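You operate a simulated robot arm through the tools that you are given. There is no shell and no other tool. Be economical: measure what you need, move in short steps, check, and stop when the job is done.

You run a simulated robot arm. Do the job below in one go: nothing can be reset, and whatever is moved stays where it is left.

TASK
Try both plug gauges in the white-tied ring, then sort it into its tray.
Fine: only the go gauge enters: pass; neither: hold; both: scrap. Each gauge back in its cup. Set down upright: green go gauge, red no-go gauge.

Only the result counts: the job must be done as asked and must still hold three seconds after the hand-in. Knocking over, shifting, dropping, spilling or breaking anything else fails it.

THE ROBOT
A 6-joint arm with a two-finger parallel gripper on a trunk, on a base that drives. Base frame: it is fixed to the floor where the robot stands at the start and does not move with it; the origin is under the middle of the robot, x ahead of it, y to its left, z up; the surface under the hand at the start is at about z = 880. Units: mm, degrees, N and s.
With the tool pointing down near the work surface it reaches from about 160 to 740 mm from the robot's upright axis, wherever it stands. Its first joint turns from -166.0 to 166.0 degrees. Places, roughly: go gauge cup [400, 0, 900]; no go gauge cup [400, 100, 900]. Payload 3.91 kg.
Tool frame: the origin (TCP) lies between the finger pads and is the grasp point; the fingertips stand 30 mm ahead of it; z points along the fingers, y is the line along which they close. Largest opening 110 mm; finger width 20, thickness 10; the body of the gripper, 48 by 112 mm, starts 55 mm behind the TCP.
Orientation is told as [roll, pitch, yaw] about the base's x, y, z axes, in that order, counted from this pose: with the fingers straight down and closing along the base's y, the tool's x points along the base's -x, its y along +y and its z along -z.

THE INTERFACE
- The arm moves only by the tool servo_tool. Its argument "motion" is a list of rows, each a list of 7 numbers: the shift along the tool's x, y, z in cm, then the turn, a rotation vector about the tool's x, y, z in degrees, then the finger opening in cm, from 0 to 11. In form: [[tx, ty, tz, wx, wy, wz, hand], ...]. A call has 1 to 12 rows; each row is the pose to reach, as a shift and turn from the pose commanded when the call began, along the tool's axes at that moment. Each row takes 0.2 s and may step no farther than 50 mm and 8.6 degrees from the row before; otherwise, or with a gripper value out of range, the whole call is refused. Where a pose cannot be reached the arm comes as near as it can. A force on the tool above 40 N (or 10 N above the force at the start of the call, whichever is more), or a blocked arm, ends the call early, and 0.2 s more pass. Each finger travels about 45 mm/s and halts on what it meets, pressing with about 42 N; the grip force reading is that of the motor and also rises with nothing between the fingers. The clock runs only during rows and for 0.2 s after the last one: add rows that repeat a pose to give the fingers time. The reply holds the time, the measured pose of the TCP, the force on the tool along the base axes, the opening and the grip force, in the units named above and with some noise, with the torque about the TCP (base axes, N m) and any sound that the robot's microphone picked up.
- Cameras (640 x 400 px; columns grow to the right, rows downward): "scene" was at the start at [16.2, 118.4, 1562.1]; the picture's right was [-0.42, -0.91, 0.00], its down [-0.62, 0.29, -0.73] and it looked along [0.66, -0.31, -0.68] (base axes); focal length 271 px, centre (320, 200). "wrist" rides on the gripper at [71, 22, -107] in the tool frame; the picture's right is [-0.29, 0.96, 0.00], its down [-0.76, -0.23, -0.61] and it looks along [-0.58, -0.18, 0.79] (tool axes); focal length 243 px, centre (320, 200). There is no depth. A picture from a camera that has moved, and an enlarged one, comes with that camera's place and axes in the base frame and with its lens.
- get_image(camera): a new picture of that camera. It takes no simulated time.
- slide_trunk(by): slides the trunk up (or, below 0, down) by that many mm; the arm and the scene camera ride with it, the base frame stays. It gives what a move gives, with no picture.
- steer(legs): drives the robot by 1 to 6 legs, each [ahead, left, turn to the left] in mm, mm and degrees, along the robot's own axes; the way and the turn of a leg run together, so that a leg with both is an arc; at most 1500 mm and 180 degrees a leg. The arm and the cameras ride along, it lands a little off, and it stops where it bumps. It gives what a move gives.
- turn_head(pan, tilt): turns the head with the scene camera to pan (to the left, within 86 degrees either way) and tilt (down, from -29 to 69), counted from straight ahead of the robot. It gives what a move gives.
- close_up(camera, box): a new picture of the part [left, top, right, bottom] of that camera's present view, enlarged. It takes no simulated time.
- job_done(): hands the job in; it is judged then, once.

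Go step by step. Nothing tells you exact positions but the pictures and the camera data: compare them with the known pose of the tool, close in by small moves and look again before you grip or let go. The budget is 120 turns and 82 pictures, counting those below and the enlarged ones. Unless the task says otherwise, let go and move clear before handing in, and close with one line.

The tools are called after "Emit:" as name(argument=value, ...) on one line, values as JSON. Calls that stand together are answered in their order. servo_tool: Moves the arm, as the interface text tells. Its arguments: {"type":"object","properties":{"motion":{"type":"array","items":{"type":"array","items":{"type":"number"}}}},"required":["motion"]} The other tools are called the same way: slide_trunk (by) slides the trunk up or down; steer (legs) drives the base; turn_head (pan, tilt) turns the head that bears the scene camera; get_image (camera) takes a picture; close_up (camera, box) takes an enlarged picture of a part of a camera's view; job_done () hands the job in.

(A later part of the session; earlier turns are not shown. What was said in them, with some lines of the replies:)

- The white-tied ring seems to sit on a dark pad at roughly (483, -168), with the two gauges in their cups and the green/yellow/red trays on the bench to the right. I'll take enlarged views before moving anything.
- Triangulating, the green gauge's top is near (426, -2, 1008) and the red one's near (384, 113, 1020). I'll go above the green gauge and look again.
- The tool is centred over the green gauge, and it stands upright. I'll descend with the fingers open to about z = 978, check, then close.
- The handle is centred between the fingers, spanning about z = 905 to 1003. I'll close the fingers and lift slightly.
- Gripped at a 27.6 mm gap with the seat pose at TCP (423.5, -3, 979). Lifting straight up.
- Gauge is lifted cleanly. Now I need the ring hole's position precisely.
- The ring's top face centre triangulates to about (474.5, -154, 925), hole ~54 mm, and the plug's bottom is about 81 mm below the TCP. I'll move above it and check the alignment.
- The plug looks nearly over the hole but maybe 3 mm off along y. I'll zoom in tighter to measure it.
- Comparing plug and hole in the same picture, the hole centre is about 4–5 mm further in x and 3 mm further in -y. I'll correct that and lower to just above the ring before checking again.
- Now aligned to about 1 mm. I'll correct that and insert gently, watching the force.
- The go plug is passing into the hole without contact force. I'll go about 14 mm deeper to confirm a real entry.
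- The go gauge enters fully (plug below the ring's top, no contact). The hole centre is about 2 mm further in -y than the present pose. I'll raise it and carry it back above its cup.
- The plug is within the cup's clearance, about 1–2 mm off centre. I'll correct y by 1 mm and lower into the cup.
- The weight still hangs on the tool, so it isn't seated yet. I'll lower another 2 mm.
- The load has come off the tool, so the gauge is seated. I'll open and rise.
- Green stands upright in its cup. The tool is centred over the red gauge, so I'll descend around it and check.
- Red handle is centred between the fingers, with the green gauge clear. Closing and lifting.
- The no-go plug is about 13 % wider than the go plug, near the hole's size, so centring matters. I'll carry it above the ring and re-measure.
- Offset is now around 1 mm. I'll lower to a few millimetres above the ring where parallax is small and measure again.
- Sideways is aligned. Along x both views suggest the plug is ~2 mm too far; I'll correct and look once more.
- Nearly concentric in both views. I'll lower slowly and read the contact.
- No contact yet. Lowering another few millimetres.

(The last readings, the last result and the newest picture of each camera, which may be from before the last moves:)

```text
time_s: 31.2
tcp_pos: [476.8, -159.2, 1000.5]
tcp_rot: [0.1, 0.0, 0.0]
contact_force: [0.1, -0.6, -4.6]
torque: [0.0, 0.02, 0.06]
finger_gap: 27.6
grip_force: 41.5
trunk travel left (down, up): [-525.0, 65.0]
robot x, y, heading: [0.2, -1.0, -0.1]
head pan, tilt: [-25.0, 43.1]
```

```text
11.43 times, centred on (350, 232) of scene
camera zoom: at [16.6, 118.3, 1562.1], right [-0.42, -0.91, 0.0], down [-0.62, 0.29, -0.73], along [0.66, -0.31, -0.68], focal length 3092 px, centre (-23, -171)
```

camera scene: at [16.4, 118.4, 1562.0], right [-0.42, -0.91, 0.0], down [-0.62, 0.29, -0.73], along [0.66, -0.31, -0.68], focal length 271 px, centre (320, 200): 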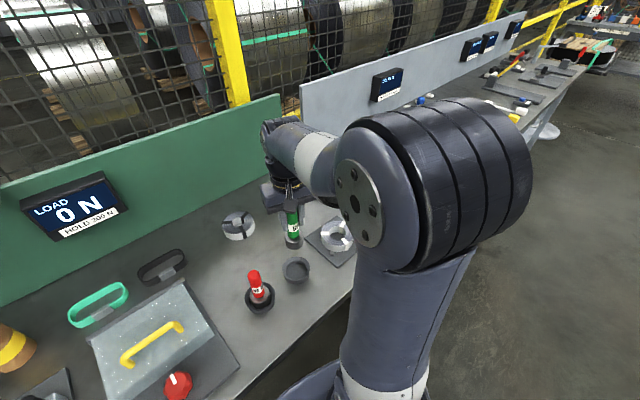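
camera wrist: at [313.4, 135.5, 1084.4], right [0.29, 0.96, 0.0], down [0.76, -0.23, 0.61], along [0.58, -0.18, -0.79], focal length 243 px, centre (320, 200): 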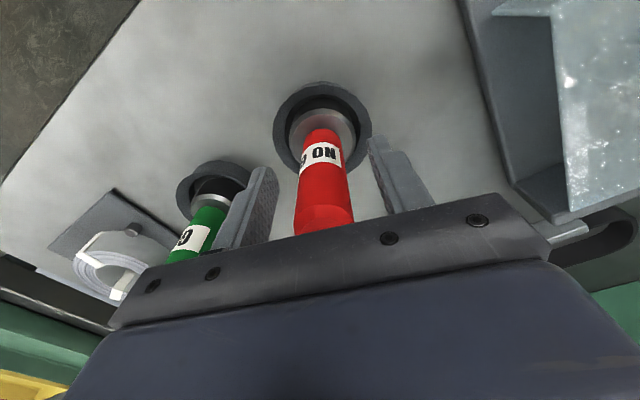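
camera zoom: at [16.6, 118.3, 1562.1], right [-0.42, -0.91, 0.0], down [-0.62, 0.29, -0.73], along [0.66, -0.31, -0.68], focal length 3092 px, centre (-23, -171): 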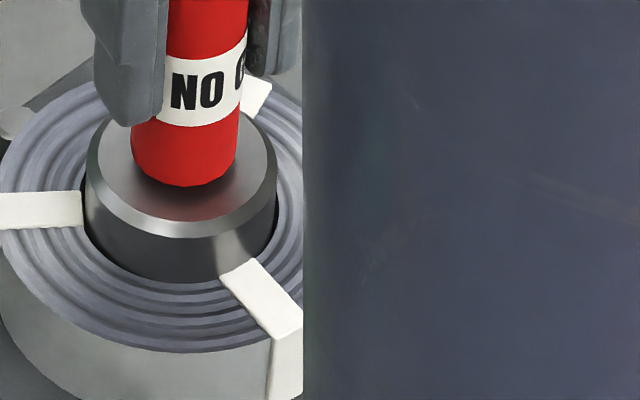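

It seems to be sinking into the hole still without contact. Continuing down gently.

Emit:
servo_tool(motion=[[0, 0, 0.2, 0, 0, 0, 1], [0, 0, 0.4, 0, 0, 0, 1], [0, 0, 0.6, 0, 0, 0, 1], [0, 0, 0.8, 0, 0, 0, 1], [0, 0, 1.0, 0, 0, 0, 1], [0, 0, 1.2, 0, 0, 0, 1], [0, 0, 1.4, 0, 0, 0, 1], [0, 0, 1.4, 0, 0, 0, 1]])

Emit:
close_up(camera="scene", box=[330, 215, 370, 250])

Emit:
close_up(camera="wrist", box=[260, 70, 380, 160])

```text
time_s: 33.0
tcp_pos: [477.2, -160.2, 986.2]
tcp_rot: [0.1, 0.0, -0.1]
contact_force: [0.3, 0.3, -3.4]
torque: [-0.02, 0.03, -0.03]
finger_gap: 27.8
grip_force: 42.3
trunk travel left (down, up): [-525.0, 65.0]
robot x, y, heading: [0.9, -0.1, -0.0]
head pan, tilt: [-25.0, 43.1]
```

```text
11.43 times, centred on (350, 232) of scene
camera zoom: at [16.6, 118.3, 1562.1], right [-0.42, -0.91, 0.0], down [-0.62, 0.29, -0.73], along [0.66, -0.31, -0.68], focal length 3092 px, centre (-23, -171)
```

zoom: 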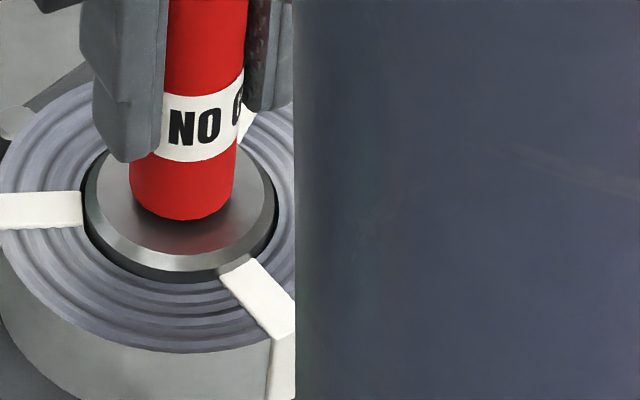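

```text
4.44 times, centred on (320, 115) of wrist
camera zoom: at [405.9, -137.1, 1091.8], right [0.29, 0.96, 0.0], down [0.76, -0.23, 0.61], along [0.58, -0.18, -0.79], focal length 1078 px, centre (320, 578)
```

zoom: 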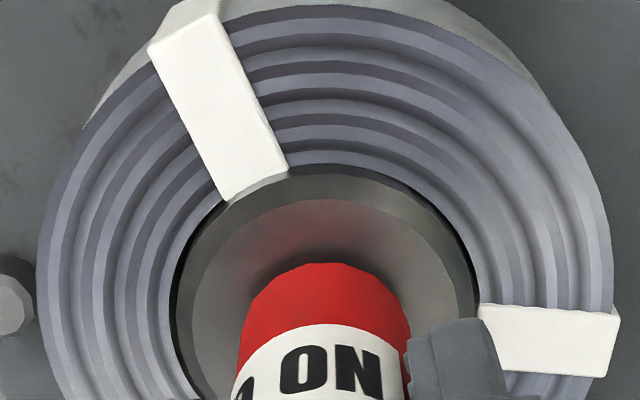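

The no-go gauge enters fully as well, with no contact: both enter, so the ring is scrap. Raising it and carrying it back above its cup.

Emit:
servo_tool(motion=[[0, 0, -2, 0, 0, 0, 1], [0, 0, -5, 0, 0, 0, 1], [0, 0, -9.5, 0, 0, 0, 1], [0, 0, -14.3, 0, 0, 0, 1], [1.3, 3.9, -14.3, 0, 0, 0, 1], [2.7, 7.8, -14.3, 0, 0, 0, 1], [4.0, 11.7, -14.3, 0, 0, 0, 1], [5.3, 15.6, -14.3, 0, 0, 0, 1], [6.7, 19.5, -14.3, 0, 0, 0, 1], [8.0, 23.4, -14.3, 0, 0, 0, 1], [9.33, 27.27, -14.3, 0, 0, 0, 1], [9.33, 27.27, -14.3, 0, 0, 0, 1]])

Emit:
servo_tool(motion=[[0, 0, 3, 0, 0, 0, 1], [0, 0, 6, 0, 0, 0, 1], [0, 0, 9, 0, 0, 0, 1], [0, 0, 10.5, 0, 0, 0, 1], [0, 0, 10.5, 0, 0, 0, 1]])

Emit:
close_up(camera="wrist", box=[250, 40, 390, 140])

```text
time_s: 35.6
tcp_pos: [383.6, 110.5, 1129.3]
tcp_rot: [0.0, 0.0, 0.0]
contact_force: [-0.5, 0.1, -3.9]
torque: [0.01, 0.0, -0.01]
finger_gap: 27.7
grip_force: 41.8
trunk travel left (down, up): [-525.0, 65.0]
robot x, y, heading: [-1.0, -1.0, 0.2]
head pan, tilt: [-25.0, 43.1]
```

```text
time_s: 36.8
tcp_pos: [383.6, 112.6, 1022.3]
tcp_rot: [0.1, 0.0, 0.0]
contact_force: [-0.6, -0.1, -5.2]
torque: [-0.01, 0.03, 0.02]
finger_gap: 27.9
grip_force: 42.3
trunk travel left (down, up): [-525.0, 65.0]
robot x, y, heading: [-1.1, 1.6, -0.1]
head pan, tilt: [-25.0, 43.1]
```

```text
4.00 times, centred on (320, 90) of wrist
camera zoom: at [313.0, 135.4, 1129.6], right [0.29, 0.96, 0.0], down [0.76, -0.23, 0.61], along [0.58, -0.18, -0.79], focal length 970 px, centre (320, 640)
```

zoom: 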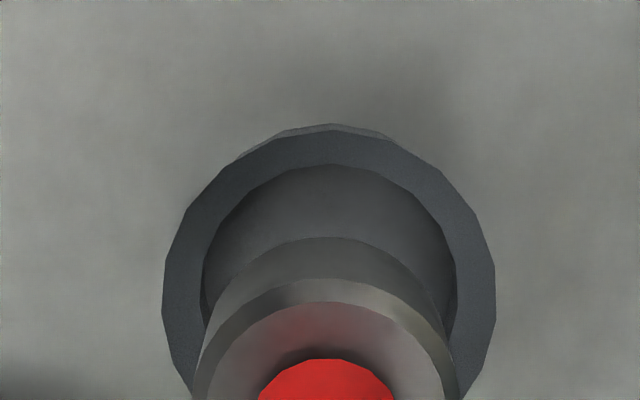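

Plug and cup are aligned. Lowering to just above the seat.

Emit:
servo_tool(motion=[[0, 0.02, 1, 0, 0, 0, 1], [0, 0.02, 2, 0, 0, 0, 1], [0, 0.02, 2.8, 0, 0, 0, 1], [0, 0.02, 3.5, 0, 0, 0, 1], [0, 0.02, 4.0, 0, 0, 0, 1], [0, 0.02, 4.3, 0, 0, 0, 1], [0, 0.02, 4.4, 0, 0, 0, 1], [0, 0.02, 4.5, 0, 0, 0, 1], [0, 0.02, 4.5, 0, 0, 0, 1]])

Emit:
close_up(camera="scene", box=[220, 230, 320, 320])

```text
time_s: 38.8
tcp_pos: [384.7, 113.1, 978.7]
tcp_rot: [0.1, 0.1, 0.0]
contact_force: [-0.5, 0.0, -4.4]
torque: [0.01, 0.03, 0.0]
finger_gap: 27.7
grip_force: 41.7
trunk travel left (down, up): [-525.0, 65.0]
robot x, y, heading: [-0.8, 4.4, -0.0]
head pan, tilt: [-25.0, 43.1]
```

```text
4.44 times, centred on (270, 275) of scene
camera zoom: at [16.5, 118.5, 1562.0], right [-0.42, -0.91, 0.0], down [-0.62, 0.29, -0.73], along [0.66, -0.31, -0.68], focal length 1203 px, centre (542, -133)
```

zoom: 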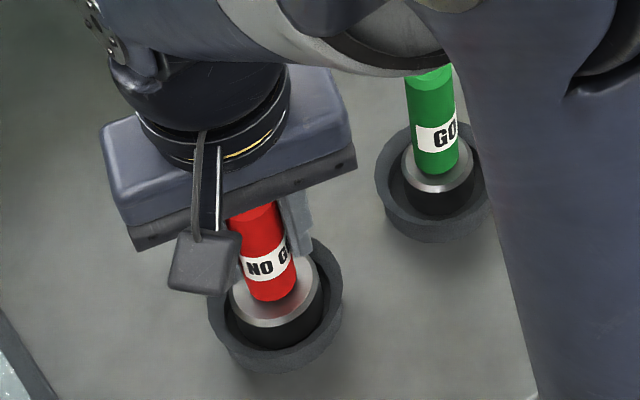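

Emit:
servo_tool(motion=[[0, 0, 0.05, 0, 0, 0, 1], [0, 0, 0.1, 0, 0, 0, 1], [0, 0, 0.1, 0, 0, 0, 1]])

```text
time_s: 39.6
tcp_pos: [384.0, 113.8, 979.2]
tcp_rot: [-0.1, -0.2, 0.1]
contact_force: [1.9, -2.7, 10.3]
torque: [-0.26, -0.03, -0.03]
finger_gap: 27.6
grip_force: 42.4
trunk travel left (down, up): [-525.0, 65.0]
robot x, y, heading: [0.8, -1.0, -0.4]
head pan, tilt: [-25.0, 43.1]
```

Seated (the push comes back at 10 N). I'll ease off, open, rise, and move near the ring for a top view.

Emit:
servo_tool(motion=[[0, 0, -0.08, 0, 0, 0, 1], [0, 0, -0.08, 0, 0, 0, 3.5], [0, 0, -0.08, 0, 0, 0, 5], [0, 0, -0.08, 0, 0, 0, 6], [0, 0, -0.08, 0, 0, 0, 6], [0, 0, -3, 0, 0, 0, 6], [0, 0, -7, 0, 0, 0, 6], [0, 0, -11, 0, 0, 0, 6], [0, 0, -15, 0, 0, 0, 6], [0, 0, -15, 0, 0, 0, 6]])

Emit:
servo_tool(motion=[[-1.3, -3.9, 0, 0, 0, 0, 7], [-2.7, -7.8, 0, 0, 0, 0, 8], [-4.0, -11.7, 0, 0, 0, 0, 9], [-5.3, -15.6, 0, 0, 0, 0, 10], [-6.7, -19.5, 0, 0, 0, 0, 11], [-8.0, -23.4, 0, 0, 0, 0, 11], [-9.33, -27.27, 0, 0, 0, 0, 11], [-9.33, -27.27, 0, 0, 0, 0, 11]])

Emit:
get_image(camera="wrist")

Emit:
get_image(camera="scene")

```text
time_s: 41.8
tcp_pos: [385.5, 110.7, 1129.5]
tcp_rot: [0.0, 0.0, -0.1]
contact_force: [-0.7, 0.6, 0.0]
torque: [0.02, 0.01, 0.01]
finger_gap: 60.1
grip_force: 0.1
trunk travel left (down, up): [-525.0, 65.0]
robot x, y, heading: [-1.3, -3.5, -0.0]
head pan, tilt: [-25.0, 43.1]
```

```text
time_s: 43.6
tcp_pos: [476.7, -156.6, 1129.7]
tcp_rot: [0.0, 0.1, 0.0]
contact_force: [0.6, 0.8, -0.1]
torque: [0.03, 0.02, 0.02]
finger_gap: 110.1
grip_force: 0.1
trunk travel left (down, up): [-525.0, 65.0]
robot x, y, heading: [-2.1, 1.4, -0.1]
head pan, tilt: [-25.0, 43.1]
```

```text
38 pictures are left
camera wrist: at [406.1, -135.1, 1235.0], right [0.29, 0.96, 0.0], down [0.76, -0.23, 0.61], along [0.58, -0.18, -0.79], focal length 243 px, centre (320, 200)
```

wrist: 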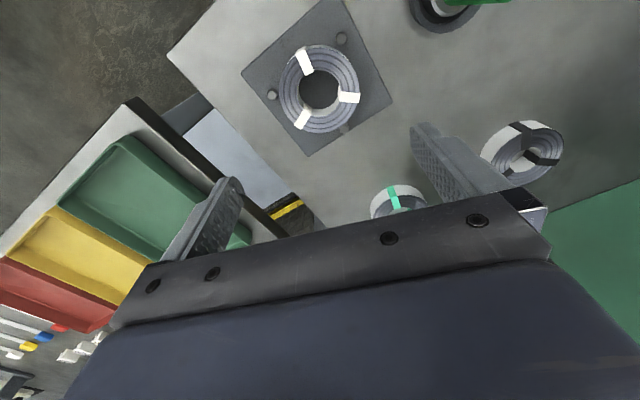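

```text
37 pictures are left
camera scene: at [16.4, 118.1, 1562.1], right [-0.42, -0.91, 0.0], down [-0.62, 0.29, -0.73], along [0.66, -0.31, -0.68], focal length 271 px, centre (320, 200)
```

scene: 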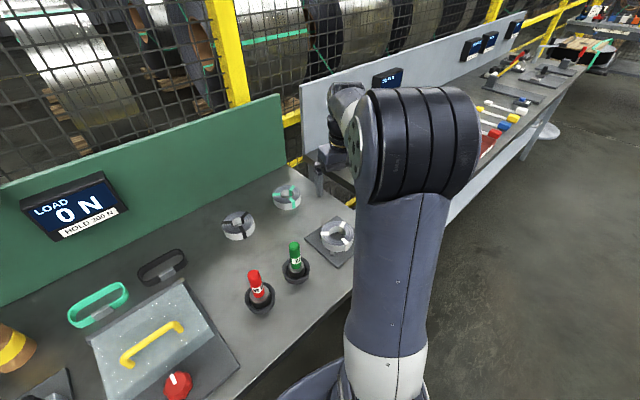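

Both gauges stand upright in their cups. The ring's three pins sit at about 17°, 137° and 263° around it, so I'll yaw the gripper 20° to close between the pins and clear of the ties, and lower partway for a check.

Emit:
servo_tool(motion=[[0, 0, 0, 0, 0, -7, 11], [0, 0, 0, 0, 0, -14, 11], [0, 0, 0, 0, 0, -20, 11], [0, 0, 4, 0, 0, -20, 11], [0, 0, 8, 0, 0, -20, 11], [0, 0, 8, 0, 0, -20, 11]])

Emit:
get_image(camera="wrist")

```text
time_s: 45.0
tcp_pos: [478.7, -159.5, 1049.2]
tcp_rot: [0.1, 0.0, 20.0]
contact_force: [0.1, 0.7, 0.1]
torque: [0.01, 0.06, 0.02]
finger_gap: 109.9
grip_force: 0.0
trunk travel left (down, up): [-525.0, 65.0]
robot x, y, heading: [-0.3, -2.6, 0.1]
head pan, tilt: [-25.0, 43.1]
```

```text
36 pictures are left
camera wrist: at [403.9, -162.6, 1154.6], right [-0.05, 1.0, 0.0], down [0.79, 0.04, 0.61], along [0.61, 0.03, -0.79], focal length 243 px, centre (320, 200)
```

wrist: 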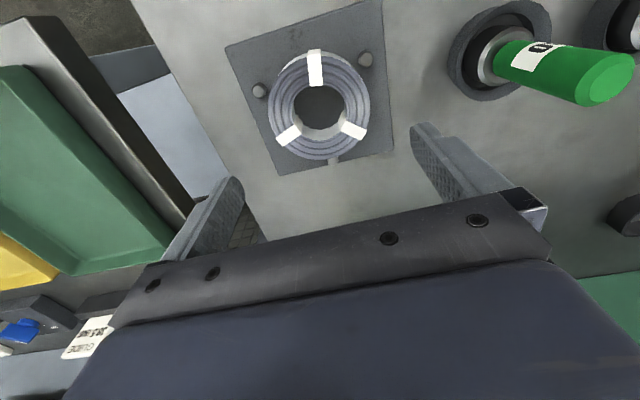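

The finger line passes between the pins with about 12 mm to spare and the ring is centred. Descending around it.

Emit:
servo_tool(motion=[[0, 0, 3.5, 0, 0, 0, 11], [0, 0, 6.5, 0, 0, 0, 11], [0, 0, 8, 0, 0, 0, 11], [0, 0, 8, 0, 0, 0, 11]])

Emit:
get_image(camera="wrist")

```text
time_s: 46.0
tcp_pos: [477.8, -158.6, 968.2]
tcp_rot: [0.1, -0.1, 19.9]
contact_force: [-0.3, 0.6, -0.2]
torque: [0.0, -0.02, 0.03]
finger_gap: 110.2
grip_force: 0.0
trunk travel left (down, up): [-525.0, 65.0]
robot x, y, heading: [-3.5, -1.2, 0.1]
head pan, tilt: [-25.0, 43.1]
```

```text
35 pictures are left
camera wrist: at [403.6, -162.5, 1074.3], right [-0.05, 1.0, 0.0], down [0.79, 0.04, 0.61], along [0.61, 0.03, -0.79], focal length 243 px, centre (320, 200)
```

wrist: 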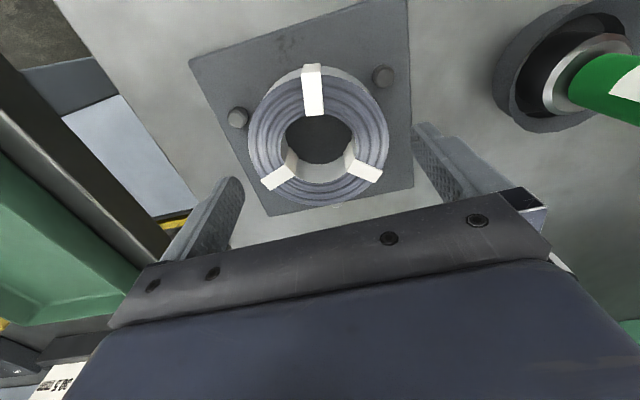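

Centred and clear of the pins. Lowering to z ≈ 935 and checking before closing.

Emit:
servo_tool(motion=[[0, 0, 1, 0, 0, 0, 11], [0, 0, 2, 0, 0, 0, 11], [0, 0, 2.8, 0, 0, 0, 11], [0, 0, 3.4, 0, 0, 0, 11], [0, 0, 3.4, 0, 0, 0, 11]])

Emit:
get_image(camera="wrist")

```text
time_s: 47.2
tcp_pos: [475.6, -159.1, 933.4]
tcp_rot: [0.1, 0.0, 20.0]
contact_force: [-0.3, 0.4, -0.3]
torque: [0.01, 0.01, -0.01]
finger_gap: 110.3
grip_force: 0.1
trunk travel left (down, up): [-525.0, 65.0]
robot x, y, heading: [-0.7, -4.0, 0.2]
head pan, tilt: [-25.0, 43.1]
```

```text
34 pictures are left
camera wrist: at [402.9, -162.5, 1039.8], right [-0.05, 1.0, 0.0], down [0.79, 0.04, 0.61], along [0.61, 0.03, -0.79], focal length 243 px, centre (320, 200)
```

wrist: 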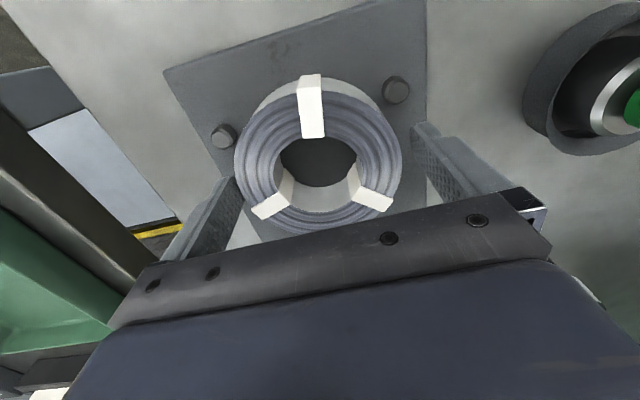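

The fingers straddle the ring evenly. Closing.

Emit:
servo_tool(motion=[[0, 0, 0, 0, 0, 0, 10], [0, 0, 0, 0, 0, 0, 9], [0, 0, 0, 0, 0, 0, 8.5], [0, 0, 0, 0, 0, 0, 8.5], [0, 0, 0, 0, 0, 0, 8.5]])

```text
time_s: 48.4
tcp_pos: [476.9, -159.4, 933.8]
tcp_rot: [0.0, 0.0, 20.0]
contact_force: [0.4, -2.0, 1.3]
torque: [-0.17, -0.24, -0.06]
finger_gap: 99.4
grip_force: 41.9
trunk travel left (down, up): [-525.0, 65.0]
robot x, y, heading: [-1.0, -3.3, 0.1]
head pan, tilt: [-25.0, 43.1]
```

Gripped at 99.4 mm. Lifting.

Emit:
servo_tool(motion=[[0, 0, -1.5, 0, 0, 0, 8.5], [0, 0, -3, 0, 0, 0, 8.5], [0, 0, -6, 0, 0, 0, 8.5], [0, 0, -9, 0, 0, 0, 8.5], [0, 0, -13, 0, 0, 0, 8.5], [0, 0, -17, 0, 0, 0, 8.5], [0, 0, -20, 0, 0, 0, 8.5], [0, 0, -20, 0, 0, 0, 8.5]])

Emit:
turn_head(pan=-70, tilt=35)

Emit:
get_image(camera="scene")

Emit:
get_image(camera="wrist")

```text
time_s: 50.2
tcp_pos: [477.3, -159.9, 1135.1]
tcp_rot: [-0.1, 0.0, 20.0]
contact_force: [-0.3, 0.6, -0.3]
torque: [-0.04, -0.03, 0.0]
finger_gap: 84.8
grip_force: 0.1
trunk travel left (down, up): [-525.0, 65.0]
robot x, y, heading: [-0.3, -0.7, 0.2]
head pan, tilt: [-25.0, 43.1]
```

```text
time_s: 51.3
tcp_pos: [477.0, -160.3, 1134.0]
tcp_rot: [0.0, 0.0, 19.9]
contact_force: [0.9, -0.1, 0.4]
torque: [0.01, 0.0, -0.03]
finger_gap: 84.8
grip_force: 0.1
trunk travel left (down, up): [-525.0, 65.0]
robot x, y, heading: [1.2, -0.1, 0.0]
head pan, tilt: [-70.0, 35.0]
```

```text
33 pictures are left
camera scene: at [-28.6, 70.7, 1574.2], right [-0.94, -0.34, 0.0], down [-0.2, 0.54, -0.82], along [0.28, -0.77, -0.57], focal length 271 px, centre (320, 200)
```

scene: 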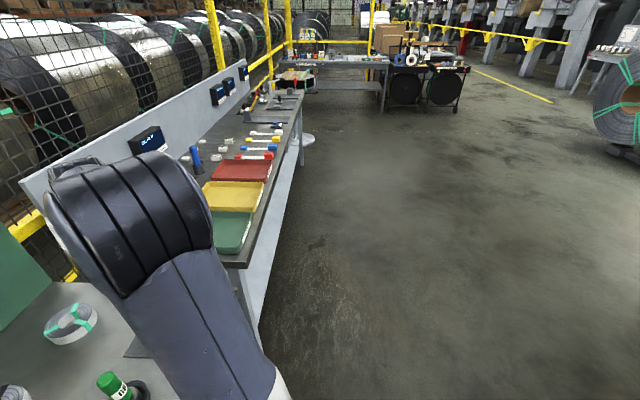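

```text
32 pictures are left
camera wrist: at [402.5, -163.7, 1240.3], right [-0.05, 1.0, 0.0], down [0.79, 0.04, 0.61], along [0.61, 0.03, -0.79], focal length 243 px, centre (320, 200)
```

wrist: 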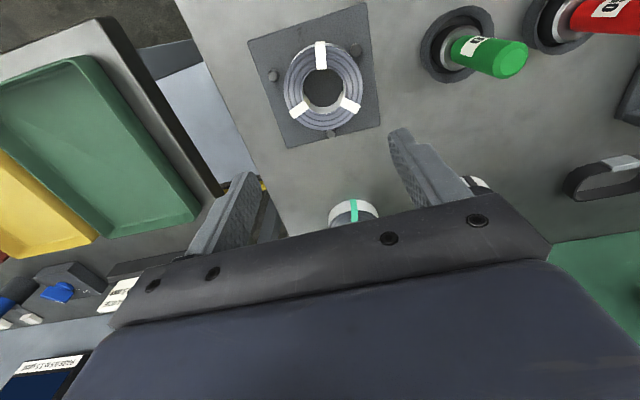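

The fingers slipped off: the ring is still sitting flat in its place on the pins, undisturbed. My grip was too shallow (and the ring may be heavy), so I'll reopen, go back and take it lower.

Emit:
servo_tool(motion=[[0, 0, 0, 0, 0, 0, 10], [0, 0, 0, 0, 0, 0, 11], [0, 0, 0, 0, 0, 0, 11], [0, 0, 5, 0, 0, 0, 11], [0, 0, 10, 0, 0, 0, 11], [0, 0, 14, 0, 0, 0, 11], [0, 0, 15.5, 0, 0, 0, 11], [0, 0, 15.5, 0, 0, 0, 11]])

Emit:
turn_head(pan=-25, tilt=43.1)

Emit:
close_up(camera="wrist", box=[180, 30, 460, 210])

Emit:
close_up(camera="scene", box=[300, 200, 380, 260])

```text
time_s: 53.1
tcp_pos: [477.5, -158.5, 979.2]
tcp_rot: [0.1, 0.0, 20.0]
contact_force: [0.7, 0.3, 0.9]
torque: [-0.02, 0.03, 0.02]
finger_gap: 110.0
grip_force: 0.1
trunk travel left (down, up): [-525.0, 65.0]
robot x, y, heading: [0.1, -1.9, -0.2]
head pan, tilt: [-70.0, 35.0]
```

```text
time_s: 54.2
tcp_pos: [477.6, -158.8, 979.7]
tcp_rot: [0.0, -0.1, 20.0]
contact_force: [-0.5, 0.3, 0.6]
torque: [-0.01, 0.01, 0.02]
finger_gap: 109.8
grip_force: 0.1
trunk travel left (down, up): [-525.0, 65.0]
robot x, y, heading: [-2.6, -0.6, -0.0]
head pan, tilt: [-25.0, 43.1]
```

```text
2.22 times, centred on (320, 120) of wrist
camera zoom: at [403.5, -161.9, 1085.7], right [-0.05, 1.0, 0.0], down [0.79, 0.04, 0.61], along [0.61, 0.03, -0.79], focal length 539 px, centre (320, 378)
```

zoom: 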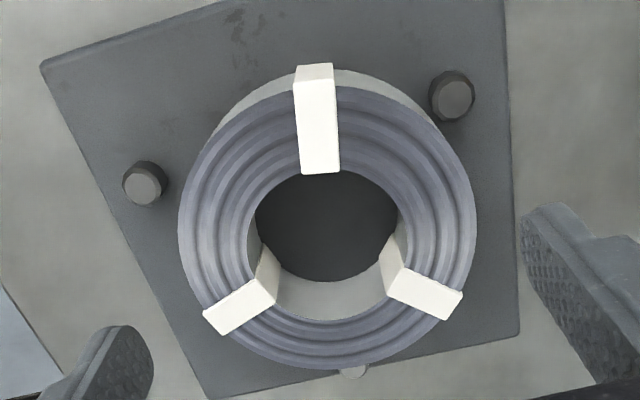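

```text
6.67 times, centred on (340, 230) of scene
camera zoom: at [16.3, 118.4, 1562.1], right [-0.42, -0.91, 0.0], down [-0.62, 0.29, -0.73], along [0.66, -0.31, -0.68], focal length 1804 px, centre (187, 0)
```

zoom: 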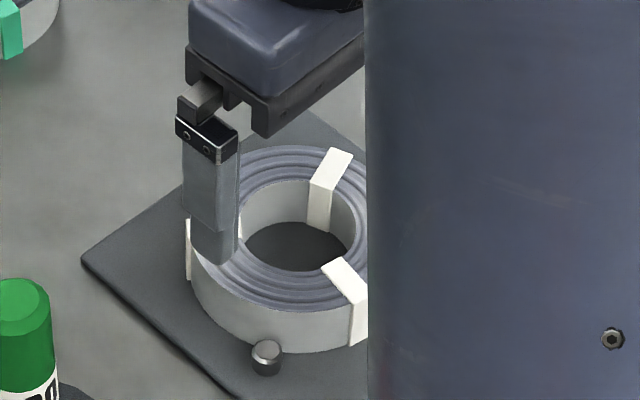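

The ring's true top is nearer z = 911 (from its 99 mm diameter), so the last grip only caught ~8 mm. I'll go down to z ≈ 921 slowly this time.

Emit:
servo_tool(motion=[[0, 0, 2, 0, 0, 0, 11], [0, 0, 4, 0, 0, 0, 11], [0, 0, 4.7, 0, 0, 0, 11], [0, 0, 5.1, 0, 0, 0, 11], [0, 0, 5.4, 0, 0, 0, 11], [0, 0, 5.6, 0, 0, 0, 11], [0, 0, 5.8, 0, 0, 0, 11], [0, 0, 5.8, 0, 0, 0, 11]])

Emit:
close_up(camera="wrist", box=[180, 50, 460, 250])

Emit:
close_up(camera="scene", box=[300, 200, 380, 260])

```text
time_s: 56.0
tcp_pos: [477.5, -159.5, 920.9]
tcp_rot: [0.0, 0.0, 20.0]
contact_force: [-0.3, 0.7, 0.2]
torque: [0.0, 0.03, -0.01]
finger_gap: 110.1
grip_force: 0.0
trunk travel left (down, up): [-525.0, 65.0]
robot x, y, heading: [-2.9, -0.3, -0.0]
head pan, tilt: [-25.0, 43.1]
```

```text
2.00 times, centred on (320, 150) of wrist
camera zoom: at [402.4, -162.7, 1027.3], right [-0.05, 1.0, 0.0], down [0.79, 0.04, 0.61], along [0.61, 0.03, -0.79], focal length 485 px, centre (320, 300)
```

zoom: 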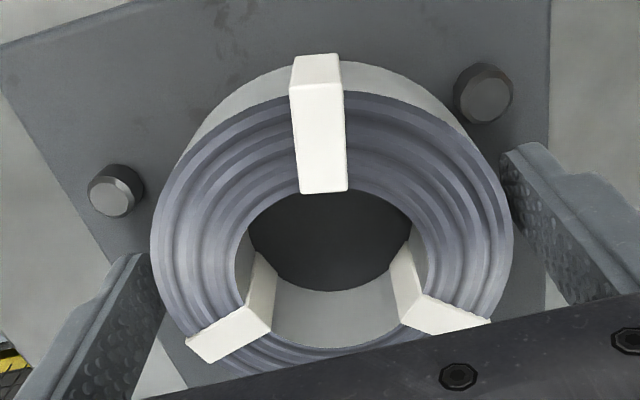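

```text
6.67 times, centred on (340, 230) of scene
camera zoom: at [16.3, 118.4, 1562.1], right [-0.42, -0.91, 0.0], down [-0.62, 0.29, -0.73], along [0.66, -0.31, -0.68], focal length 1804 px, centre (187, 0)
```

zoom: 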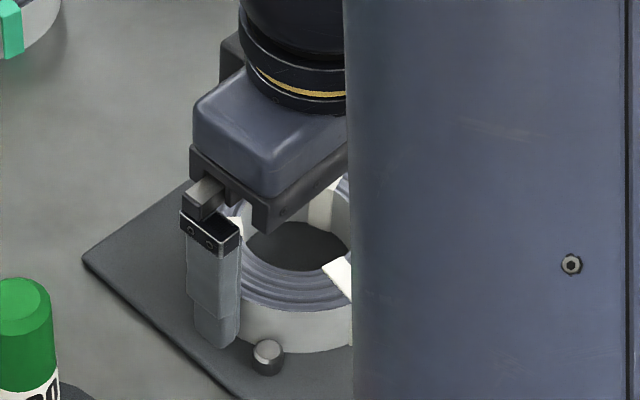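

The fingers now reach nearly to the plate beside the ring. Closing, then a small test lift.

Emit:
servo_tool(motion=[[0, 0, 0, 0, 0, 0, 9.8], [0, 0, 0, 0, 0, 0, 8.5], [0, 0, 0, 0, 0, 0, 7], [0, 0, 0, 0, 0, 0, 7], [0, 0, 0, 0, 0, 0, 7]])

Emit:
servo_tool(motion=[[0, 0, -0.2, 0, 0, 0, 7], [0, 0, -0.4, 0, 0, 0, 7], [0, 0, -0.7, 0, 0, 0, 7], [0, 0, -1.0, 0, 0, 0, 7], [0, 0, -1.0, 0, 0, 0, 7]])

Emit:
close_up(camera="scene", box=[300, 200, 380, 260])

```text
time_s: 57.2
tcp_pos: [476.5, -159.7, 921.1]
tcp_rot: [0.0, 0.0, 20.0]
contact_force: [-1.5, 1.5, 0.5]
torque: [0.01, 0.17, -0.04]
finger_gap: 99.6
grip_force: 41.9
trunk travel left (down, up): [-525.0, 65.0]
robot x, y, heading: [0.3, 2.3, -0.3]
head pan, tilt: [-25.0, 43.1]
```

```text
time_s: 58.4
tcp_pos: [477.1, -160.9, 930.7]
tcp_rot: [0.0, 0.0, 20.0]
contact_force: [0.1, 0.0, -4.6]
torque: [0.01, 0.0, 0.0]
finger_gap: 99.7
grip_force: 42.1
trunk travel left (down, up): [-525.0, 65.0]
robot x, y, heading: [1.6, 0.4, 0.1]
head pan, tilt: [-25.0, 43.1]
```

```text
6.67 times, centred on (340, 230) of scene
camera zoom: at [16.6, 118.3, 1562.1], right [-0.42, -0.91, 0.0], down [-0.62, 0.29, -0.73], along [0.66, -0.31, -0.68], focal length 1804 px, centre (187, 0)
```

zoom: 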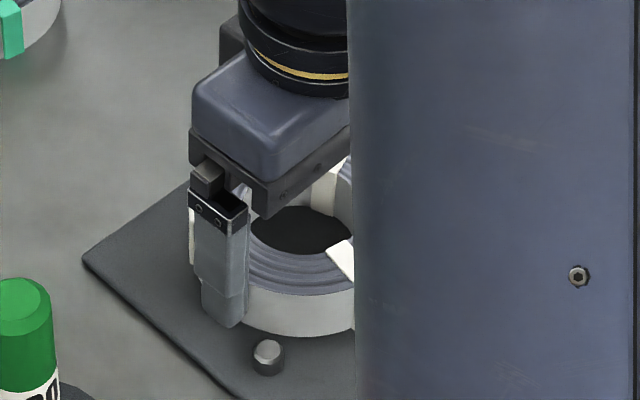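

The ring comes up with the fingers (4.6 N load). I'll lift it high and look toward the trays for the drive.

Emit:
servo_tool(motion=[[0, 0, -2, 0, 0, 0, 7], [0, 0, -4, 0, 0, 0, 7], [0, 0, -7, 0, 0, 0, 7], [0, 0, -10, 0, 0, 0, 7], [0, 0, -13, 0, 0, 0, 7], [0, 0, -16, 0, 0, 0, 7], [0, 0, -19, 0, 0, 0, 7], [0, 0, -19, 0, 0, 0, 7]])

Emit:
turn_head(pan=-60, tilt=30)

Emit:
get_image(camera="scene")

Emit:
get_image(camera="wrist")

```text
time_s: 60.2
tcp_pos: [477.4, -159.4, 1120.8]
tcp_rot: [0.0, 0.1, 20.1]
contact_force: [-0.8, -0.5, -5.0]
torque: [-0.01, 0.02, 0.01]
finger_gap: 99.7
grip_force: 41.8
trunk travel left (down, up): [-525.0, 65.0]
robot x, y, heading: [0.3, -1.7, -0.3]
head pan, tilt: [-25.0, 43.1]
```

```text
time_s: 61.2
tcp_pos: [476.6, -159.6, 1120.1]
tcp_rot: [0.0, 0.1, 20.0]
contact_force: [0.5, -0.9, -4.0]
torque: [-0.01, 0.01, 0.03]
finger_gap: 99.5
grip_force: 41.9
trunk travel left (down, up): [-525.0, 65.0]
robot x, y, heading: [-1.7, 0.7, -0.1]
head pan, tilt: [-60.0, 30.0]
```

```text
26 pictures are left
camera scene: at [-13.2, 75.0, 1581.9], right [-0.87, -0.5, 0.0], down [-0.25, 0.43, -0.87], along [0.43, -0.75, -0.5], focal length 271 px, centre (320, 200)
```

scene: 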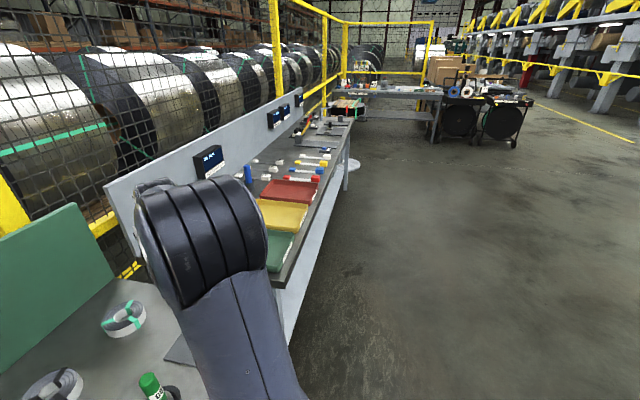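

```text
25 pictures are left
camera wrist: at [402.1, -162.8, 1226.0], right [-0.05, 1.0, 0.0], down [0.79, 0.04, 0.61], along [0.61, 0.03, -0.79], focal length 243 px, centre (320, 200)
```

wrist: 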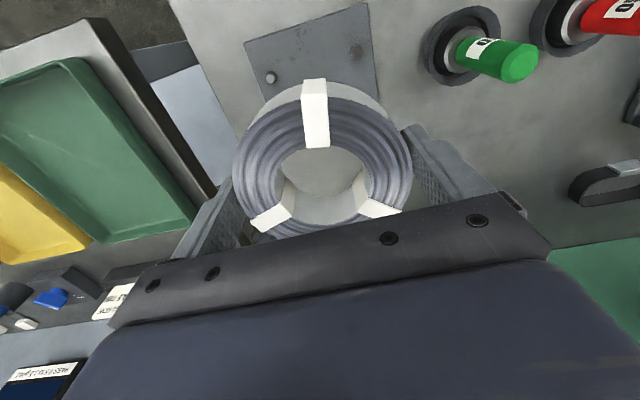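

The ring is firmly held. The red (scrap) tray sits near (780, -988) on the next bench, whose front edge runs along roughly (0.40, -0.92). I'll back off 150 mm and drive parallel to it to about (267, -978).

Emit:
steer(legs=[[-150, 0, 0], [209, -489, 0], [208, -489, 0]])

Emit:
turn_head(pan=0, tilt=45)

Emit:
get_image(camera="scene")

Emit:
get_image(camera="wrist")

```text
time_s: 68.0
tcp_pos: [749.4, -1131.7, 1120.8]
tcp_rot: [-0.1, 0.0, 21.0]
contact_force: [-0.3, -0.6, -4.2]
torque: [0.01, 0.03, 0.02]
finger_gap: 99.7
grip_force: 41.7
trunk travel left (down, up): [-525.0, 65.0]
robot x, y, heading: [269.9, -984.4, 1.0]
head pan, tilt: [-60.0, 30.0]
```

```text
time_s: 69.3
tcp_pos: [750.2, -1132.9, 1119.9]
tcp_rot: [0.0, 0.0, 21.0]
contact_force: [0.1, 0.0, -4.4]
torque: [-0.01, 0.02, 0.01]
finger_gap: 99.5
grip_force: 42.5
trunk travel left (down, up): [-525.0, 65.0]
robot x, y, heading: [263.7, -982.1, 0.7]
head pan, tilt: [0.0, 45.0]
```

```text
24 pictures are left
camera scene: at [290.6, -827.5, 1559.4], right [0.02, -1.0, 0.0], down [-0.71, -0.01, -0.71], along [0.71, 0.01, -0.71], focal length 271 px, centre (320, 200)
```

scene: 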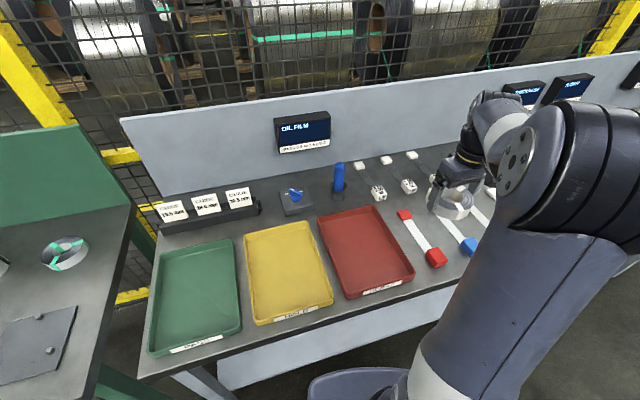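

```text
23 pictures are left
camera wrist: at [675.4, -1136.7, 1226.0], right [-0.07, 1.0, 0.0], down [0.79, 0.06, 0.61], along [0.61, 0.04, -0.79], focal length 243 px, centre (320, 200)
```

wrist: 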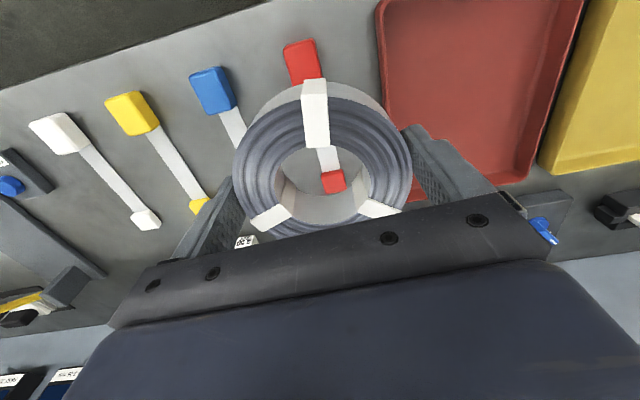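

The drive landed well. I'll read the tray labels before placing.

Emit:
close_up(camera="scene", box=[150, 180, 420, 360])

Emit:
close_up(camera="scene", box=[265, 270, 415, 330])

```text
2.22 times, centred on (285, 270) of scene
camera zoom: at [290.6, -827.5, 1559.4], right [0.02, -1.0, 0.0], down [-0.71, -0.01, -0.71], along [0.71, 0.01, -0.71], focal length 601 px, centre (398, 44)
```

zoom: 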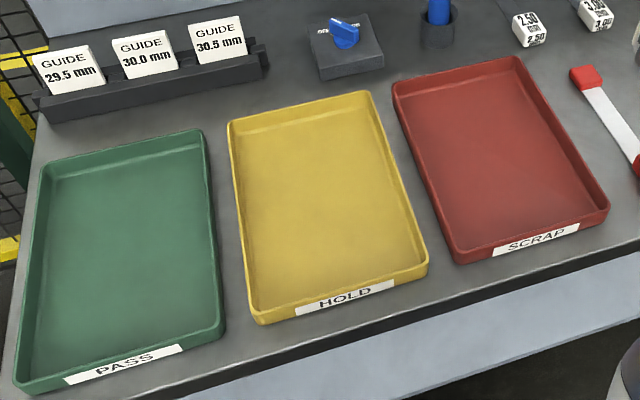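

```text
4.27 times, centred on (340, 300) of scene
camera zoom: at [290.6, -827.5, 1559.4], right [0.02, -1.0, 0.0], down [-0.71, -0.01, -0.71], along [0.71, 0.01, -0.71], focal length 1154 px, centre (235, -227)
```

zoom: 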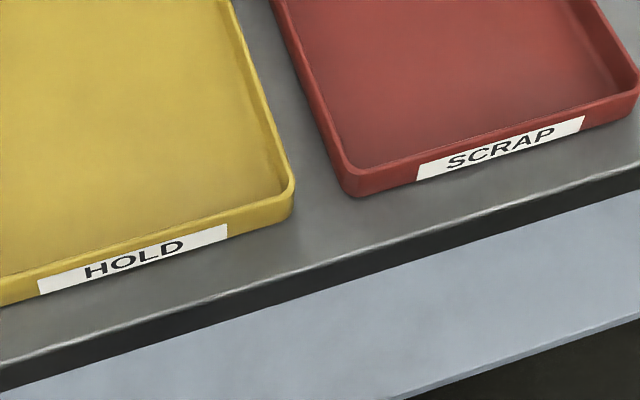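

Red is labelled SCRAP, centre about (768, -948). Moving the ring above it.

Emit:
servo_tool(motion=[[-1.6, 3.3, 0, 0, 0, 0, 7], [-3.2, 6.7, 0, 0, 0, 0, 7], [-4.8, 10, 0, 0, 0, 0, 7], [-6.4, 13.3, 0, 0, 0, 0, 7], [-8.0, 16.65, 0, 0, 0, 0, 7], [-8.0, 16.65, 4, 0, 0, 0, 7], [-8.0, 16.65, 8, 0, 0, 0, 7], [-8.0, 16.65, 8, 0, 0, 0, 7]])

Emit:
get_image(camera="wrist")

Emit:
get_image(camera="scene")

```text
time_s: 71.1
tcp_pos: [763.8, -947.5, 1036.9]
tcp_rot: [-0.1, 0.0, 21.0]
contact_force: [0.5, 0.1, -4.5]
torque: [-0.03, 0.02, 0.03]
finger_gap: 99.5
grip_force: 41.9
trunk travel left (down, up): [-525.0, 65.0]
robot x, y, heading: [273.1, -981.0, 0.9]
head pan, tilt: [0.0, 45.0]
```

```text
20 pictures are left
camera wrist: at [689.7, -953.3, 1142.7], right [-0.07, 1.0, 0.0], down [0.79, 0.06, 0.61], along [0.61, 0.04, -0.79], focal length 243 px, centre (320, 200)
```

wrist: 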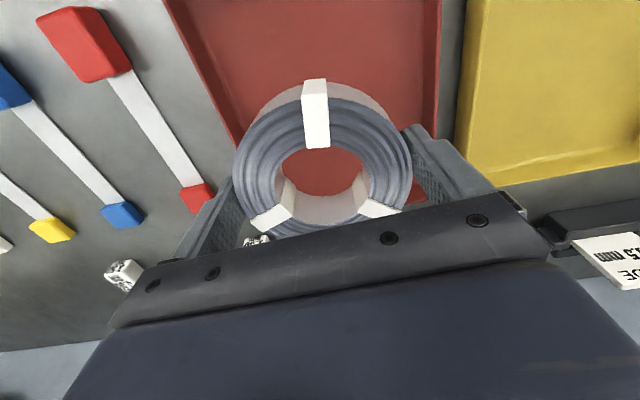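

```text
19 pictures are left
camera scene: at [290.8, -827.2, 1559.3], right [0.02, -1.0, 0.0], down [-0.71, -0.01, -0.71], along [0.71, 0.01, -0.71], focal length 271 px, centre (320, 200)
```

scene: 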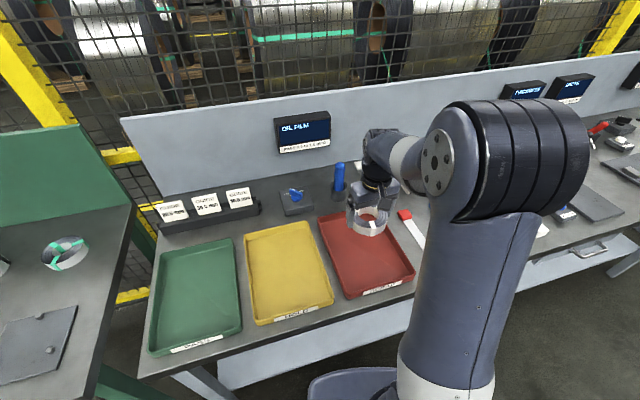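

The ring is centred over the scrap tray. Lowering toward the floor in stages.

Emit:
servo_tool(motion=[[0, 0, 3, 0, 0, 0, 7], [0, 0, 6, 0, 0, 0, 7], [0, 0, 8, 0, 0, 0, 7], [0, 0, 9.5, 0, 0, 0, 7], [0, 0, 10.2, 0, 0, 0, 7], [0, 0, 10.2, 0, 0, 0, 7]])

Emit:
close_up(camera="scene", box=[310, 170, 430, 310])

```text
time_s: 72.5
tcp_pos: [764.1, -947.9, 937.9]
tcp_rot: [0.1, 0.0, 21.0]
contact_force: [-0.1, -0.5, -4.6]
torque: [0.01, 0.04, 0.03]
finger_gap: 99.3
grip_force: 41.9
trunk travel left (down, up): [-525.0, 65.0]
robot x, y, heading: [273.3, -977.8, 0.8]
head pan, tilt: [0.0, 45.0]
```

```text
2.86 times, centred on (370, 240) of scene
camera zoom: at [290.7, -827.3, 1559.3], right [0.02, -1.0, 0.0], down [-0.71, -0.01, -0.71], along [0.71, 0.01, -0.71], focal length 773 px, centre (177, 86)
```

zoom: 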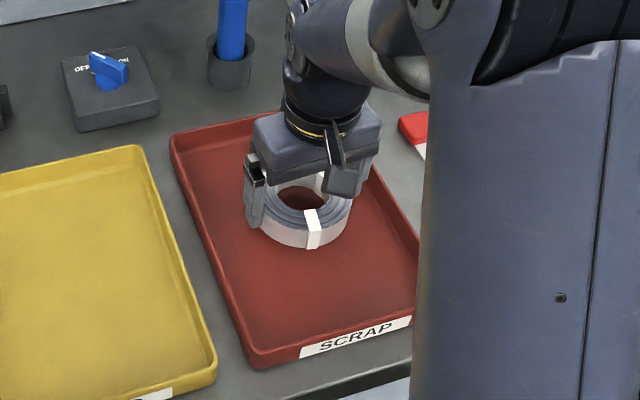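

Still hanging free. Lowering in 2 mm steps.

Emit:
servo_tool(motion=[[0, 0, 0.3, 0, 0, 0, 7], [0, 0, 0.6, 0, 0, 0, 7], [0, 0, 0.8, 0, 0, 0, 7], [0, 0, 1.0, 0, 0, 0, 7], [0, 0, 1.0, 0, 0, 0, 7]])

Emit:
servo_tool(motion=[[0, 0, 0.1, 0, 0, 0, 7], [0, 0, 0.2, 0, 0, 0, 7], [0, 0, 0.2, 0, 0, 0, 7]])

```text
time_s: 73.7
tcp_pos: [765.4, -947.7, 927.4]
tcp_rot: [0.0, -0.1, 21.0]
contact_force: [0.6, -0.3, -3.8]
torque: [-0.01, 0.01, -0.01]
finger_gap: 99.3
grip_force: 41.8
trunk travel left (down, up): [-525.0, 65.0]
robot x, y, heading: [269.8, -979.0, 0.8]
head pan, tilt: [0.0, 45.0]
```

```text
time_s: 74.5
tcp_pos: [763.9, -947.8, 925.5]
tcp_rot: [0.0, 0.1, 21.1]
contact_force: [-0.2, 0.1, -3.8]
torque: [0.0, 0.01, 0.0]
finger_gap: 99.4
grip_force: 42.2
trunk travel left (down, up): [-525.0, 65.0]
robot x, y, heading: [269.3, -979.7, 1.1]
head pan, tilt: [0.0, 45.0]
```

Emit:
servo_tool(motion=[[0, 0, 0.1, 0, 0, 0, 7], [0, 0, 0.2, 0, 0, 0, 7], [0, 0, 0.2, 0, 0, 0, 7]])

Emit:
close_up(camera="scene", box=[340, 200, 400, 270])

```text
time_s: 75.3
tcp_pos: [765.0, -946.8, 924.7]
tcp_rot: [-0.1, 0.0, 21.0]
contact_force: [-0.1, -0.2, -4.1]
torque: [0.06, -0.01, 0.02]
finger_gap: 99.5
grip_force: 42.3
trunk travel left (down, up): [-525.0, 65.0]
robot x, y, heading: [271.2, -979.6, 1.0]
head pan, tilt: [0.0, 45.0]
```

```text
5.71 times, centred on (370, 235) of scene
camera zoom: at [290.7, -827.3, 1559.3], right [0.02, -1.0, 0.0], down [-0.71, -0.01, -0.71], along [0.71, 0.01, -0.71], focal length 1546 px, centre (34, 0)
```

zoom: 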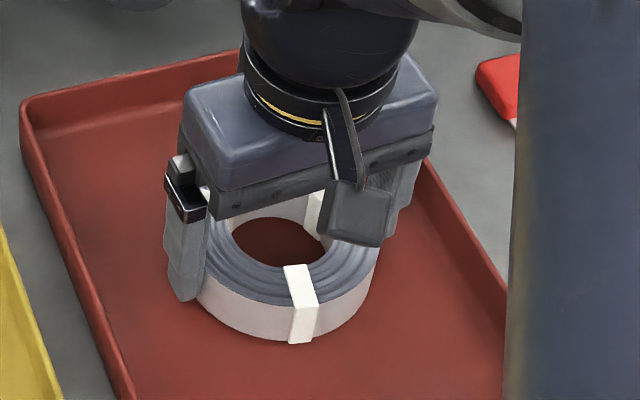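

Nearly down but still hanging. Lowering a few more millimetres, checking the load.

Emit:
servo_tool(motion=[[0, 0, 0.1, 0, 0, 0, 7], [0, 0, 0.2, 0, 0, 0, 7], [0, 0, 0.2, 0, 0, 0, 7]])

Emit:
servo_tool(motion=[[0, 0, 0.1, 0, 0, 0, 7], [0, 0, 0.15, 0, 0, 0, 7], [0, 0, 0.15, 0, 0, 0, 7]])

```text
time_s: 76.1
tcp_pos: [764.5, -947.3, 921.9]
tcp_rot: [0.0, 0.0, 21.0]
contact_force: [-0.5, 0.5, -5.0]
torque: [0.01, 0.0, 0.01]
finger_gap: 99.3
grip_force: 42.6
trunk travel left (down, up): [-525.0, 65.0]
robot x, y, heading: [270.7, -979.9, 1.0]
head pan, tilt: [0.0, 45.0]
```

```text
time_s: 76.9
tcp_pos: [765.3, -948.2, 920.2]
tcp_rot: [0.1, 0.1, 21.0]
contact_force: [0.0, 0.4, -4.3]
torque: [0.01, 0.05, -0.02]
finger_gap: 99.4
grip_force: 42.2
trunk travel left (down, up): [-525.0, 65.0]
robot x, y, heading: [271.1, -982.8, 0.9]
head pan, tilt: [0.0, 45.0]
```

Emit:
servo_tool(motion=[[0, 0, 0.1, 0, 0, 0, 7], [0, 0, 0.2, 0, 0, 0, 7], [0, 0, 0.2, 0, 0, 0, 7]])

Emit:
servo_tool(motion=[[0, 0, 0.1, 0, 0, 0, 7], [0, 0, 0.15, 0, 0, 0, 7], [0, 0, 0.15, 0, 0, 0, 7]])

Emit:
close_up(camera="scene", box=[340, 200, 400, 270])

```text
time_s: 77.7
tcp_pos: [764.2, -947.8, 920.1]
tcp_rot: [0.1, -0.2, 21.0]
contact_force: [0.4, 1.2, 5.7]
torque: [0.03, 0.45, -0.03]
finger_gap: 99.1
grip_force: 41.7
trunk travel left (down, up): [-525.0, 65.0]
robot x, y, heading: [266.4, -980.6, 1.2]
head pan, tilt: [0.0, 45.0]
```

```text
time_s: 78.5
tcp_pos: [764.9, -947.7, 919.2]
tcp_rot: [0.0, -0.3, 21.0]
contact_force: [1.6, -3.0, 33.1]
torque: [0.35, 0.41, 0.27]
finger_gap: 99.6
grip_force: 42.5
trunk travel left (down, up): [-525.0, 65.0]
robot x, y, heading: [271.2, -981.0, 0.8]
head pan, tilt: [0.0, 45.0]
```

```text
5.71 times, centred on (370, 235) of scene
camera zoom: at [288.3, -827.8, 1559.7], right [0.02, -1.0, 0.0], down [-0.71, -0.01, -0.71], along [0.71, 0.01, -0.71], focal length 1546 px, centre (34, 0)
```

zoom: 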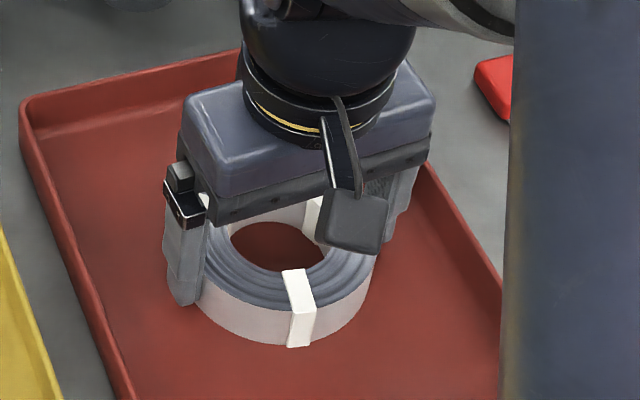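

The ring rests on the tray floor (33 N push-back). I'll ease up 2.5 mm to release the pressure, then open gently.

Emit:
servo_tool(motion=[[0, 0, -0.15, 0, 0, 0, 7], [0, 0, -0.25, 0, 0, 0, 7], [0, 0, -0.25, 0, 0, 0, 7]])

Emit:
servo_tool(motion=[[0, 0, 0, 0, 0, 0, 10.2], [0, 0, 0, 0, 0, 0, 11], [0, 0, 0, 0, 0, 0, 11], [0, 0, -1, 0, 0, 0, 11], [0, 0, -3, 0, 0, 0, 11], [0, 0, -6, 0, 0, 0, 11], [0, 0, -10, 0, 0, 0, 11], [0, 0, -14, 0, 0, 0, 11], [0, 0, -18, 0, 0, 0, 11], [0, 0, -18, 0, 0, 0, 11]])

Emit:
get_image(camera="wrist")

Emit:
close_up(camera="scene", box=[310, 170, 430, 310])

```text
time_s: 79.3
tcp_pos: [764.5, -948.8, 919.5]
tcp_rot: [0.0, 0.0, 21.0]
contact_force: [4.1, -1.2, 10.1]
torque: [0.21, -0.89, -0.16]
finger_gap: 99.4
grip_force: 41.8
trunk travel left (down, up): [-525.0, 65.0]
robot x, y, heading: [266.7, -981.4, 1.3]
head pan, tilt: [0.0, 45.0]
```

```text
time_s: 81.5
tcp_pos: [765.0, -950.2, 1098.3]
tcp_rot: [0.0, -0.1, 21.0]
contact_force: [-0.2, -0.3, 0.2]
torque: [-0.01, -0.03, -0.01]
finger_gap: 109.8
grip_force: 0.1
trunk travel left (down, up): [-525.0, 65.0]
robot x, y, heading: [274.3, -979.6, 1.0]
head pan, tilt: [0.0, 45.0]
```

```text
15 pictures are left
camera wrist: at [690.1, -953.9, 1204.7], right [-0.07, 1.0, 0.0], down [0.79, 0.06, 0.61], along [0.61, 0.04, -0.79], focal length 243 px, centre (320, 200)
```

wrist: 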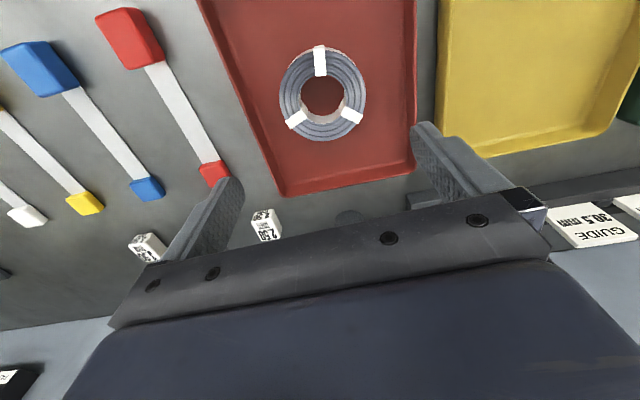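

```text
2.86 times, centred on (370, 240) of scene
camera zoom: at [290.2, -827.3, 1559.3], right [0.02, -1.0, 0.0], down [-0.71, -0.01, -0.71], along [0.71, 0.01, -0.71], focal length 773 px, centre (177, 86)
```

zoom: 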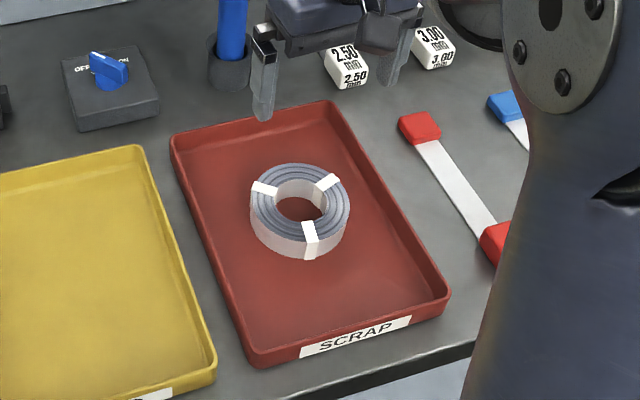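

The ring lies flat in the scrap tray and the hand is clear. One last look back at the gauges.

Emit:
turn_head(pan=75, tilt=30)

Emit:
get_image(camera="scene")

```text
time_s: 83.0
tcp_pos: [763.2, -948.8, 1098.3]
tcp_rot: [0.0, 0.0, 21.0]
contact_force: [0.2, -0.3, 0.5]
torque: [-0.01, 0.01, 0.03]
finger_gap: 109.9
grip_force: 0.1
trunk travel left (down, up): [-525.0, 65.0]
robot x, y, heading: [273.8, -982.9, 1.0]
head pan, tilt: [75.0, 30.0]
```

```text
13 pictures are left
camera scene: at [230.9, -741.0, 1581.9], right [0.97, -0.24, 0.0], down [-0.12, -0.49, -0.87], along [0.21, 0.84, -0.5], focal length 271 px, centre (320, 200)
```

scene: 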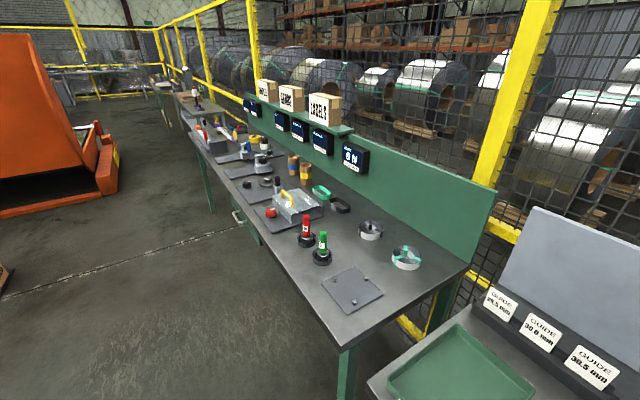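

Both gauges stand upright in their cups and the ring is in the scrap tray, so I'm handing in.

Emit:
job_done()

```text
The job is handed in.
```

The white-tied ring is in the SCRAP tray, because both the go and the no-go gauge went into it without touching. Each gauge is back upright in its own cup, and I've handed the job in.
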